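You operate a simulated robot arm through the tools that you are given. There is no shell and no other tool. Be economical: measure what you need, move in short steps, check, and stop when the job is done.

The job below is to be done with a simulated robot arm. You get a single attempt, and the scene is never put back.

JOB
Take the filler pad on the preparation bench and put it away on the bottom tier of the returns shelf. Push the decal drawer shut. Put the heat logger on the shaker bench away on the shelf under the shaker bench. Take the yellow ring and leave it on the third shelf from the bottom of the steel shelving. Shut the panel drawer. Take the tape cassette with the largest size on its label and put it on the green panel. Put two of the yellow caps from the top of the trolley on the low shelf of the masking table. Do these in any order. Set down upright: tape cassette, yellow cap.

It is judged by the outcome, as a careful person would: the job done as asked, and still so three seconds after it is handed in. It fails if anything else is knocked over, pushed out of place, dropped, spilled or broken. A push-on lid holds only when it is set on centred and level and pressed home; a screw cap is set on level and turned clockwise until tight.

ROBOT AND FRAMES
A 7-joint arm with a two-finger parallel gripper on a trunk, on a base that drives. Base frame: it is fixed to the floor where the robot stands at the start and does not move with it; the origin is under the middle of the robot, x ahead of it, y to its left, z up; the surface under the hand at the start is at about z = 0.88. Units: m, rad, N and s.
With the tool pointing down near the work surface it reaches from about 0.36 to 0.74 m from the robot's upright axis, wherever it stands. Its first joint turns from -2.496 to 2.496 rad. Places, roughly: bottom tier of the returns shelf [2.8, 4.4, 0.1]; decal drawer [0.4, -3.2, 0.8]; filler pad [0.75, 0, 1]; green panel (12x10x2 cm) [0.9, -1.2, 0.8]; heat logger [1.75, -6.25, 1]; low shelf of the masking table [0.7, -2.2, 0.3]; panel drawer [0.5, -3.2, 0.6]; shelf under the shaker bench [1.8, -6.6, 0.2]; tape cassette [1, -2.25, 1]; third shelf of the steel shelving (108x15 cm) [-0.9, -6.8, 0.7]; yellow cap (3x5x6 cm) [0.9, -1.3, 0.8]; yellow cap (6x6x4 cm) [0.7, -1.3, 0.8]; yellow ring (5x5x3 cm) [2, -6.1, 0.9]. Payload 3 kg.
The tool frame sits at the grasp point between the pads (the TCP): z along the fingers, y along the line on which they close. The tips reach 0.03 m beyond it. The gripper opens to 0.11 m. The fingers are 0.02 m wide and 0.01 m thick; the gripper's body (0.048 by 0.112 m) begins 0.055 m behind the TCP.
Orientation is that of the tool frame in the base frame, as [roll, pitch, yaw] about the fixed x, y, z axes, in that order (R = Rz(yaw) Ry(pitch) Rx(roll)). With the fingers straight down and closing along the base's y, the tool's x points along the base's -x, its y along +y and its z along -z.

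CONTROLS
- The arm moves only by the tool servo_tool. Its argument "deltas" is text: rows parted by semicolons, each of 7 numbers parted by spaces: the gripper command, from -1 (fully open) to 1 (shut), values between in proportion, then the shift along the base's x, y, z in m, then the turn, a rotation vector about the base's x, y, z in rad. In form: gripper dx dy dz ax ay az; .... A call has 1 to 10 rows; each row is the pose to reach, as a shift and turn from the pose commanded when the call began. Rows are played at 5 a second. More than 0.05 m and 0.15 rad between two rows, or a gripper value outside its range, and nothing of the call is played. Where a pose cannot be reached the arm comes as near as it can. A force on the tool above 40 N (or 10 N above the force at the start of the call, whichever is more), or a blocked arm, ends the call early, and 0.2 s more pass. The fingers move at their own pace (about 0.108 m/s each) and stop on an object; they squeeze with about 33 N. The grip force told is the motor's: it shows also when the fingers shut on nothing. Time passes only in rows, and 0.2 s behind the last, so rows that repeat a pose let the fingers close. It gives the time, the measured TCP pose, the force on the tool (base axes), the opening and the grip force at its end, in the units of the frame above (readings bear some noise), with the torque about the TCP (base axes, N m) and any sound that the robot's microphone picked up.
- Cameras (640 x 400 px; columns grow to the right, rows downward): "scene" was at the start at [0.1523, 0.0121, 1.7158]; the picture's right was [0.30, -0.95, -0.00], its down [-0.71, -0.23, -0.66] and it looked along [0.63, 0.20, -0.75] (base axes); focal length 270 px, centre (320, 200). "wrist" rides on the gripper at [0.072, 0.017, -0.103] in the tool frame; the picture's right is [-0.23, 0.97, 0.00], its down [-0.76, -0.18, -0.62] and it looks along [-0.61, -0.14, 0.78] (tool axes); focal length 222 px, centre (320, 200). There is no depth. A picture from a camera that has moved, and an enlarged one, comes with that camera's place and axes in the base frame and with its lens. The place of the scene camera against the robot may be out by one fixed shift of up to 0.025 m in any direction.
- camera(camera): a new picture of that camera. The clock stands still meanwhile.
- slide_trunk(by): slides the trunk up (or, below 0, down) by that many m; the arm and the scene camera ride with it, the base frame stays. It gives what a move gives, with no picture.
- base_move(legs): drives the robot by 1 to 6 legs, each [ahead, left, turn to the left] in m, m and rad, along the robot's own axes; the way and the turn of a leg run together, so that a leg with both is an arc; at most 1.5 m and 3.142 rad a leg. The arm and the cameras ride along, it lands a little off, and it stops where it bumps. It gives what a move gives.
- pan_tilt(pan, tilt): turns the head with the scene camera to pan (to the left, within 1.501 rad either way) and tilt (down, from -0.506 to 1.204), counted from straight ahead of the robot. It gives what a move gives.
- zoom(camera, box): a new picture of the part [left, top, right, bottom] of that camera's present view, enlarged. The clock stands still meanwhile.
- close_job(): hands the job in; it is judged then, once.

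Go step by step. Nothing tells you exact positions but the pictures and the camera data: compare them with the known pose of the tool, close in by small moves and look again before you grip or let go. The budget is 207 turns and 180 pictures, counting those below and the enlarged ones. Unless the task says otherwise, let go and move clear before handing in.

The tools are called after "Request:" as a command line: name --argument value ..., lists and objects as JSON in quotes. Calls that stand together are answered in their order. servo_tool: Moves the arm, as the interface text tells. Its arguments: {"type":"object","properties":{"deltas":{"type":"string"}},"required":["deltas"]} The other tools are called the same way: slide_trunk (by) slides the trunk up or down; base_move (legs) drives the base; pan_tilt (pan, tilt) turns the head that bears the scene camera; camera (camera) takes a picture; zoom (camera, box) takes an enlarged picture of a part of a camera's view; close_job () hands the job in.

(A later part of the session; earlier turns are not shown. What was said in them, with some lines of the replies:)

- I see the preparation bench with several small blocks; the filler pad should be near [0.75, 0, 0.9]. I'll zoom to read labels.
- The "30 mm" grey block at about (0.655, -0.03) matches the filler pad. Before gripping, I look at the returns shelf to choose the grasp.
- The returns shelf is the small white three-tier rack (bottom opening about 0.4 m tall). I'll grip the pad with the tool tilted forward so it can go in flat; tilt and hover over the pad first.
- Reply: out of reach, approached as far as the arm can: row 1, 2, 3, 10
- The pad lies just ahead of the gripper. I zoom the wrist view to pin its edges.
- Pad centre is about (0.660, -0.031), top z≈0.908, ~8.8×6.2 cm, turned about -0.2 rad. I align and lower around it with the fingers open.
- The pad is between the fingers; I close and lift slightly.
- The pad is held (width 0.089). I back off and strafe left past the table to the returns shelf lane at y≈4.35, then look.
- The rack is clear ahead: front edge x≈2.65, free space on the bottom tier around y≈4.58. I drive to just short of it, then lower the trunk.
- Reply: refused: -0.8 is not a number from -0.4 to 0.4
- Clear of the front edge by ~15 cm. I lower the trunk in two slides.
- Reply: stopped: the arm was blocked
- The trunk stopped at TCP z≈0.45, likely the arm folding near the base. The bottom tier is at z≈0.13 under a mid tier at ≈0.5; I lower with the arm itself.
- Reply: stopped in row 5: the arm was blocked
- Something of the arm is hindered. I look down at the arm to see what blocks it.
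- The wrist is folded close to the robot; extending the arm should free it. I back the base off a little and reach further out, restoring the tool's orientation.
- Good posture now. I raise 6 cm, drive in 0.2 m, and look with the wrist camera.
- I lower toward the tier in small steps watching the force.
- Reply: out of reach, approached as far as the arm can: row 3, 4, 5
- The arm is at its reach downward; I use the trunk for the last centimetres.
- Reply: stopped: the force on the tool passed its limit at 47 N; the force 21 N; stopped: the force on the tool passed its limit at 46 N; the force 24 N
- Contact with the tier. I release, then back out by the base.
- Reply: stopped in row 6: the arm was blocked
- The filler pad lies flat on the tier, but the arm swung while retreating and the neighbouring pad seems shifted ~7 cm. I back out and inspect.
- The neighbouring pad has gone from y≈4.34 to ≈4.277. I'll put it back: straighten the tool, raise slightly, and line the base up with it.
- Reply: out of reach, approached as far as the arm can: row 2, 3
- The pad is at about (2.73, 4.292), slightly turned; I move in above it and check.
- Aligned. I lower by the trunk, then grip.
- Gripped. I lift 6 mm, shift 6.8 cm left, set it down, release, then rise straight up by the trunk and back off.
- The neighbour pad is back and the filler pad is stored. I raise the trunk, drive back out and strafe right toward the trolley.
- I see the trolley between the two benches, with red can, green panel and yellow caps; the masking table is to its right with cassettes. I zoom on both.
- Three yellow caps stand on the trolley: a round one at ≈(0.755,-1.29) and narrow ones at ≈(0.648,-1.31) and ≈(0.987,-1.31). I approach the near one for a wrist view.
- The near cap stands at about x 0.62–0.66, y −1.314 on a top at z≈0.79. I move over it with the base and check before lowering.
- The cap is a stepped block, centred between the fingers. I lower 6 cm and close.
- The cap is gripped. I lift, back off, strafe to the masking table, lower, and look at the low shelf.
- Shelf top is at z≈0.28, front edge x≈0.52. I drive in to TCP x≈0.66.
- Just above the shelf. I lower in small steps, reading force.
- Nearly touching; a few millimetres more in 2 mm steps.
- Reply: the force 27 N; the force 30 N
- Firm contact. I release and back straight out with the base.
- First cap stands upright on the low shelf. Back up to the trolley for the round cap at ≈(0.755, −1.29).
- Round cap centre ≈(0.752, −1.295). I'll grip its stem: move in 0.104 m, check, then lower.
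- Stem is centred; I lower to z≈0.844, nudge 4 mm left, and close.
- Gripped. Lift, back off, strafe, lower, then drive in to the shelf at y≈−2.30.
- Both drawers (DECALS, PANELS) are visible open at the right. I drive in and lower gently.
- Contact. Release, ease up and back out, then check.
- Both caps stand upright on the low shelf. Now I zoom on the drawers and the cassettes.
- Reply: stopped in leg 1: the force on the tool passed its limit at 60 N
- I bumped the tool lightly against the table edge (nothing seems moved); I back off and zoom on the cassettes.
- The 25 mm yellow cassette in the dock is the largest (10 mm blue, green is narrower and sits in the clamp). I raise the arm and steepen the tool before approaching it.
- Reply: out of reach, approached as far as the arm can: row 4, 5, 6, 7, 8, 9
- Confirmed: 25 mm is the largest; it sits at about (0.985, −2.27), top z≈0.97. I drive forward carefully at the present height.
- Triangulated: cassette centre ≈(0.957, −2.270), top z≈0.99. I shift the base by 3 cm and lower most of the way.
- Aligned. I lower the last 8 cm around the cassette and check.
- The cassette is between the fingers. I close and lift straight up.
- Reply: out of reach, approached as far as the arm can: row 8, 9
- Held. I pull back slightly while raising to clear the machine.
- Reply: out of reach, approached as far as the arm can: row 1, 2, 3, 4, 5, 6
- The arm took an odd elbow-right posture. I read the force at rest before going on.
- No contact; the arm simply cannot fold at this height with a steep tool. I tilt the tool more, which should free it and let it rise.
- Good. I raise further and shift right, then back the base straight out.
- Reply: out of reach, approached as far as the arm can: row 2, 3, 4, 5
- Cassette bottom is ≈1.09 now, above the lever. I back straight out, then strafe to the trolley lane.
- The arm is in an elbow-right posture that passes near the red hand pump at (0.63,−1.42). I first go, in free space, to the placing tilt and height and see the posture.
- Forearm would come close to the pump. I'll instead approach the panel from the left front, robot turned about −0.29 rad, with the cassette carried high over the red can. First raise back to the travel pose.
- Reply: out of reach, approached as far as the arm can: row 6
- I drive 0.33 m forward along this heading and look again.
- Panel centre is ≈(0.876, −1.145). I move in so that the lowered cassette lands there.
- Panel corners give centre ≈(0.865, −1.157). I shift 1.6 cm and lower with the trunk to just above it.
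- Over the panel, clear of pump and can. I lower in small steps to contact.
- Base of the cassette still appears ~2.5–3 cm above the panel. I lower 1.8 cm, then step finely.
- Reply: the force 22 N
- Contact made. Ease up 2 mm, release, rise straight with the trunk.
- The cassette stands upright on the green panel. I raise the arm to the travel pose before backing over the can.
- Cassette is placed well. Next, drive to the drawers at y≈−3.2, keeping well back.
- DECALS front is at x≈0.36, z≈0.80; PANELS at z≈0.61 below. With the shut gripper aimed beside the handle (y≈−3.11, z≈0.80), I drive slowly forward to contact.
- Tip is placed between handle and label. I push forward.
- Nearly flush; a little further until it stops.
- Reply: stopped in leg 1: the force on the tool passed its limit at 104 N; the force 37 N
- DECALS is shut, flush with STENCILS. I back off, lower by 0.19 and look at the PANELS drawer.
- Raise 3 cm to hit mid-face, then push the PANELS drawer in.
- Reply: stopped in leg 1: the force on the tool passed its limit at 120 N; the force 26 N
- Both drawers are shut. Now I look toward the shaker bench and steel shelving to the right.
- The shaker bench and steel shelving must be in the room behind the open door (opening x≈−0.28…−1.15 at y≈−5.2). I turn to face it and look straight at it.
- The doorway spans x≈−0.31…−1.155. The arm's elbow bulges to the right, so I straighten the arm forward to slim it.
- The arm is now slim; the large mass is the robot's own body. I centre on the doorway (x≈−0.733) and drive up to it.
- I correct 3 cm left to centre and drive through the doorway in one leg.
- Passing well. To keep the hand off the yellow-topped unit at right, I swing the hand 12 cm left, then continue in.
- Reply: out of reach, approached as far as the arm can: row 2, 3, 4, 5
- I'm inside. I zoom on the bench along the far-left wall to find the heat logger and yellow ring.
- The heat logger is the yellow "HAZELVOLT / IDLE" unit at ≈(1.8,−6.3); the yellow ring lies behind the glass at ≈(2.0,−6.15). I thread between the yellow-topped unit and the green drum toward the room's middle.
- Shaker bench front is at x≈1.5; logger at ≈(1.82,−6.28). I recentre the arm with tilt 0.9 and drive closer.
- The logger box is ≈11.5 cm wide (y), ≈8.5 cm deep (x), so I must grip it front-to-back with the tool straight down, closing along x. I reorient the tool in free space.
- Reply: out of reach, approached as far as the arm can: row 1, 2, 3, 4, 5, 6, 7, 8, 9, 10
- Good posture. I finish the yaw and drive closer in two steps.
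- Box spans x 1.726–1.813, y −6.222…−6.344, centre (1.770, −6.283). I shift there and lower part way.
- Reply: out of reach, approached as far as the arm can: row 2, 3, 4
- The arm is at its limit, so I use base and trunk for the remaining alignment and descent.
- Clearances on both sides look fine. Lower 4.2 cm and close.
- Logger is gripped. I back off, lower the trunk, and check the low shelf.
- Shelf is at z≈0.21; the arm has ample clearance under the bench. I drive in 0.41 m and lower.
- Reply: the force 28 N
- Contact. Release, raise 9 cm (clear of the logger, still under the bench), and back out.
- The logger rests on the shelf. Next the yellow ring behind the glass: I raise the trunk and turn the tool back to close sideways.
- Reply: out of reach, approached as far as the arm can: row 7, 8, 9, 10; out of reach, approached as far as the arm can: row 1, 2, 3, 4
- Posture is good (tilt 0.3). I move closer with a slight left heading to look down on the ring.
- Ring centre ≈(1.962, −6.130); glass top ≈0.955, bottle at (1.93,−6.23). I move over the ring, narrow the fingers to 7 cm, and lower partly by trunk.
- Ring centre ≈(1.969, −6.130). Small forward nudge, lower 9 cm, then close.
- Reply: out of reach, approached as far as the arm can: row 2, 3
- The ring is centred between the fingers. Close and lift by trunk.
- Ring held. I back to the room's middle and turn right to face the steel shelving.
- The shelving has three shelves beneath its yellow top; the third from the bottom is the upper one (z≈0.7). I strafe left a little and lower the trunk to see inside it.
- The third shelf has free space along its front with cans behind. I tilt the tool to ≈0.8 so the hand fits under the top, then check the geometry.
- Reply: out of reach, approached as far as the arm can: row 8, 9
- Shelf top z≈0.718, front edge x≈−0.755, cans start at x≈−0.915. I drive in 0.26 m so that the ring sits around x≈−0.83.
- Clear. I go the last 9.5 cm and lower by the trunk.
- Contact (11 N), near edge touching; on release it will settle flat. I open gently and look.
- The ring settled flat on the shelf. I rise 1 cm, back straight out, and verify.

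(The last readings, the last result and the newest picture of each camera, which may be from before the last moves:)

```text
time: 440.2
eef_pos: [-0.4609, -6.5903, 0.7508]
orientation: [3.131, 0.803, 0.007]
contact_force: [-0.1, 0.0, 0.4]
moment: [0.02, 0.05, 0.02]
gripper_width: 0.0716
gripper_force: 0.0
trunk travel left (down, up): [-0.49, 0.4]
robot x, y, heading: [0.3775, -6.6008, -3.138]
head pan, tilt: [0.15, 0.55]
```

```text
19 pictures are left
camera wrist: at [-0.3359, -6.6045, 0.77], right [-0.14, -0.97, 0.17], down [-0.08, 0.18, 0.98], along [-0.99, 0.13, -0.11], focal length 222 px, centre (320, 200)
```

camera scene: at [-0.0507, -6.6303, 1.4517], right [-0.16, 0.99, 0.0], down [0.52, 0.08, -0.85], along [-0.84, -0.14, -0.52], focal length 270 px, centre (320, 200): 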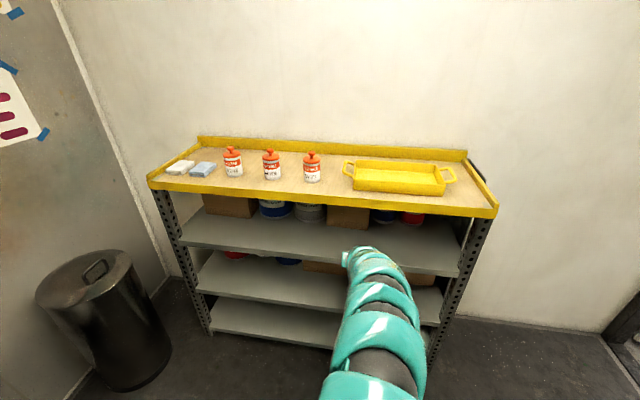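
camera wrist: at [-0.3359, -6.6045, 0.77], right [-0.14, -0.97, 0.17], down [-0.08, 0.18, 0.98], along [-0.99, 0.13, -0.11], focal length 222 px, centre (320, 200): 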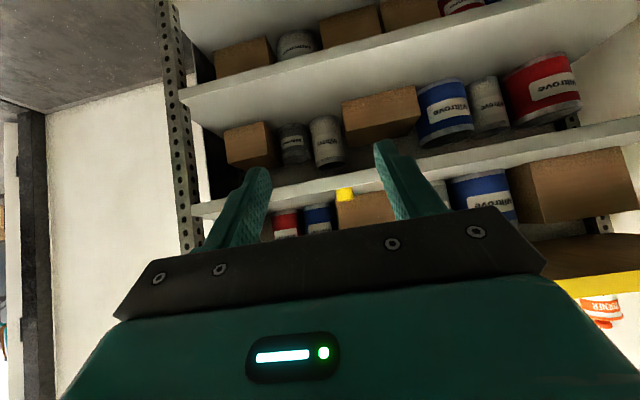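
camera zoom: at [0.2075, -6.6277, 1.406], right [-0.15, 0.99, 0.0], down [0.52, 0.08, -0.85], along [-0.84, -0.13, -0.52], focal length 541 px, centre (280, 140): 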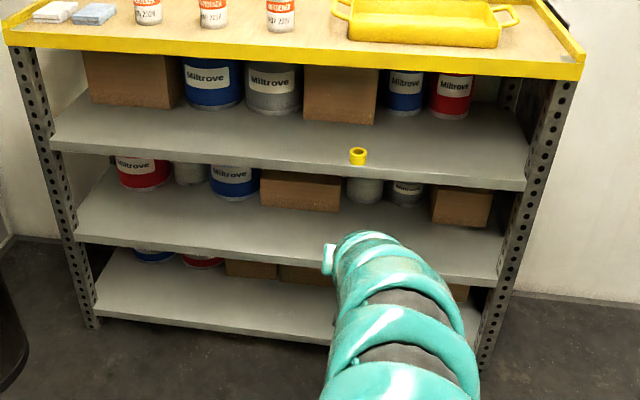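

All seven parts are done: the ring lies flat on the third shelf and the arm is clear. I hand the job in.

Request:
close_job

```text
The job is handed in.
```

All seven parts of the job are done and handed in. The last pictures of each showed things in place, and the gripper is empty and clear.

- **Filler pad:** it is on the bottom tier of the returns shelf. While backing out, the arm pushed the neighbouring 20 mm pad about 7 cm. I put that pad back close to where it was.
- **Drawers:** the decal and panel drawers are shut, flush with the one between them.
- **Heat logger:** I took this to be the yellow "HAZELVOLT / IDLE" unit, which has no label naming it. It is on the shelf under the shaker bench.
- **Yellow ring:** it lies flat on the third shelf from the bottom, about 1.5 cm inside the front edge.
- **Tape cassette:** the 25 mm one, the largest of the three, stands upright on the green panel.
- **Yellow caps:** two stand upright on the low shelf of the masking table.

I also bumped the masking table's front edge once with the tool (about 60 N). Nothing appeared to move.
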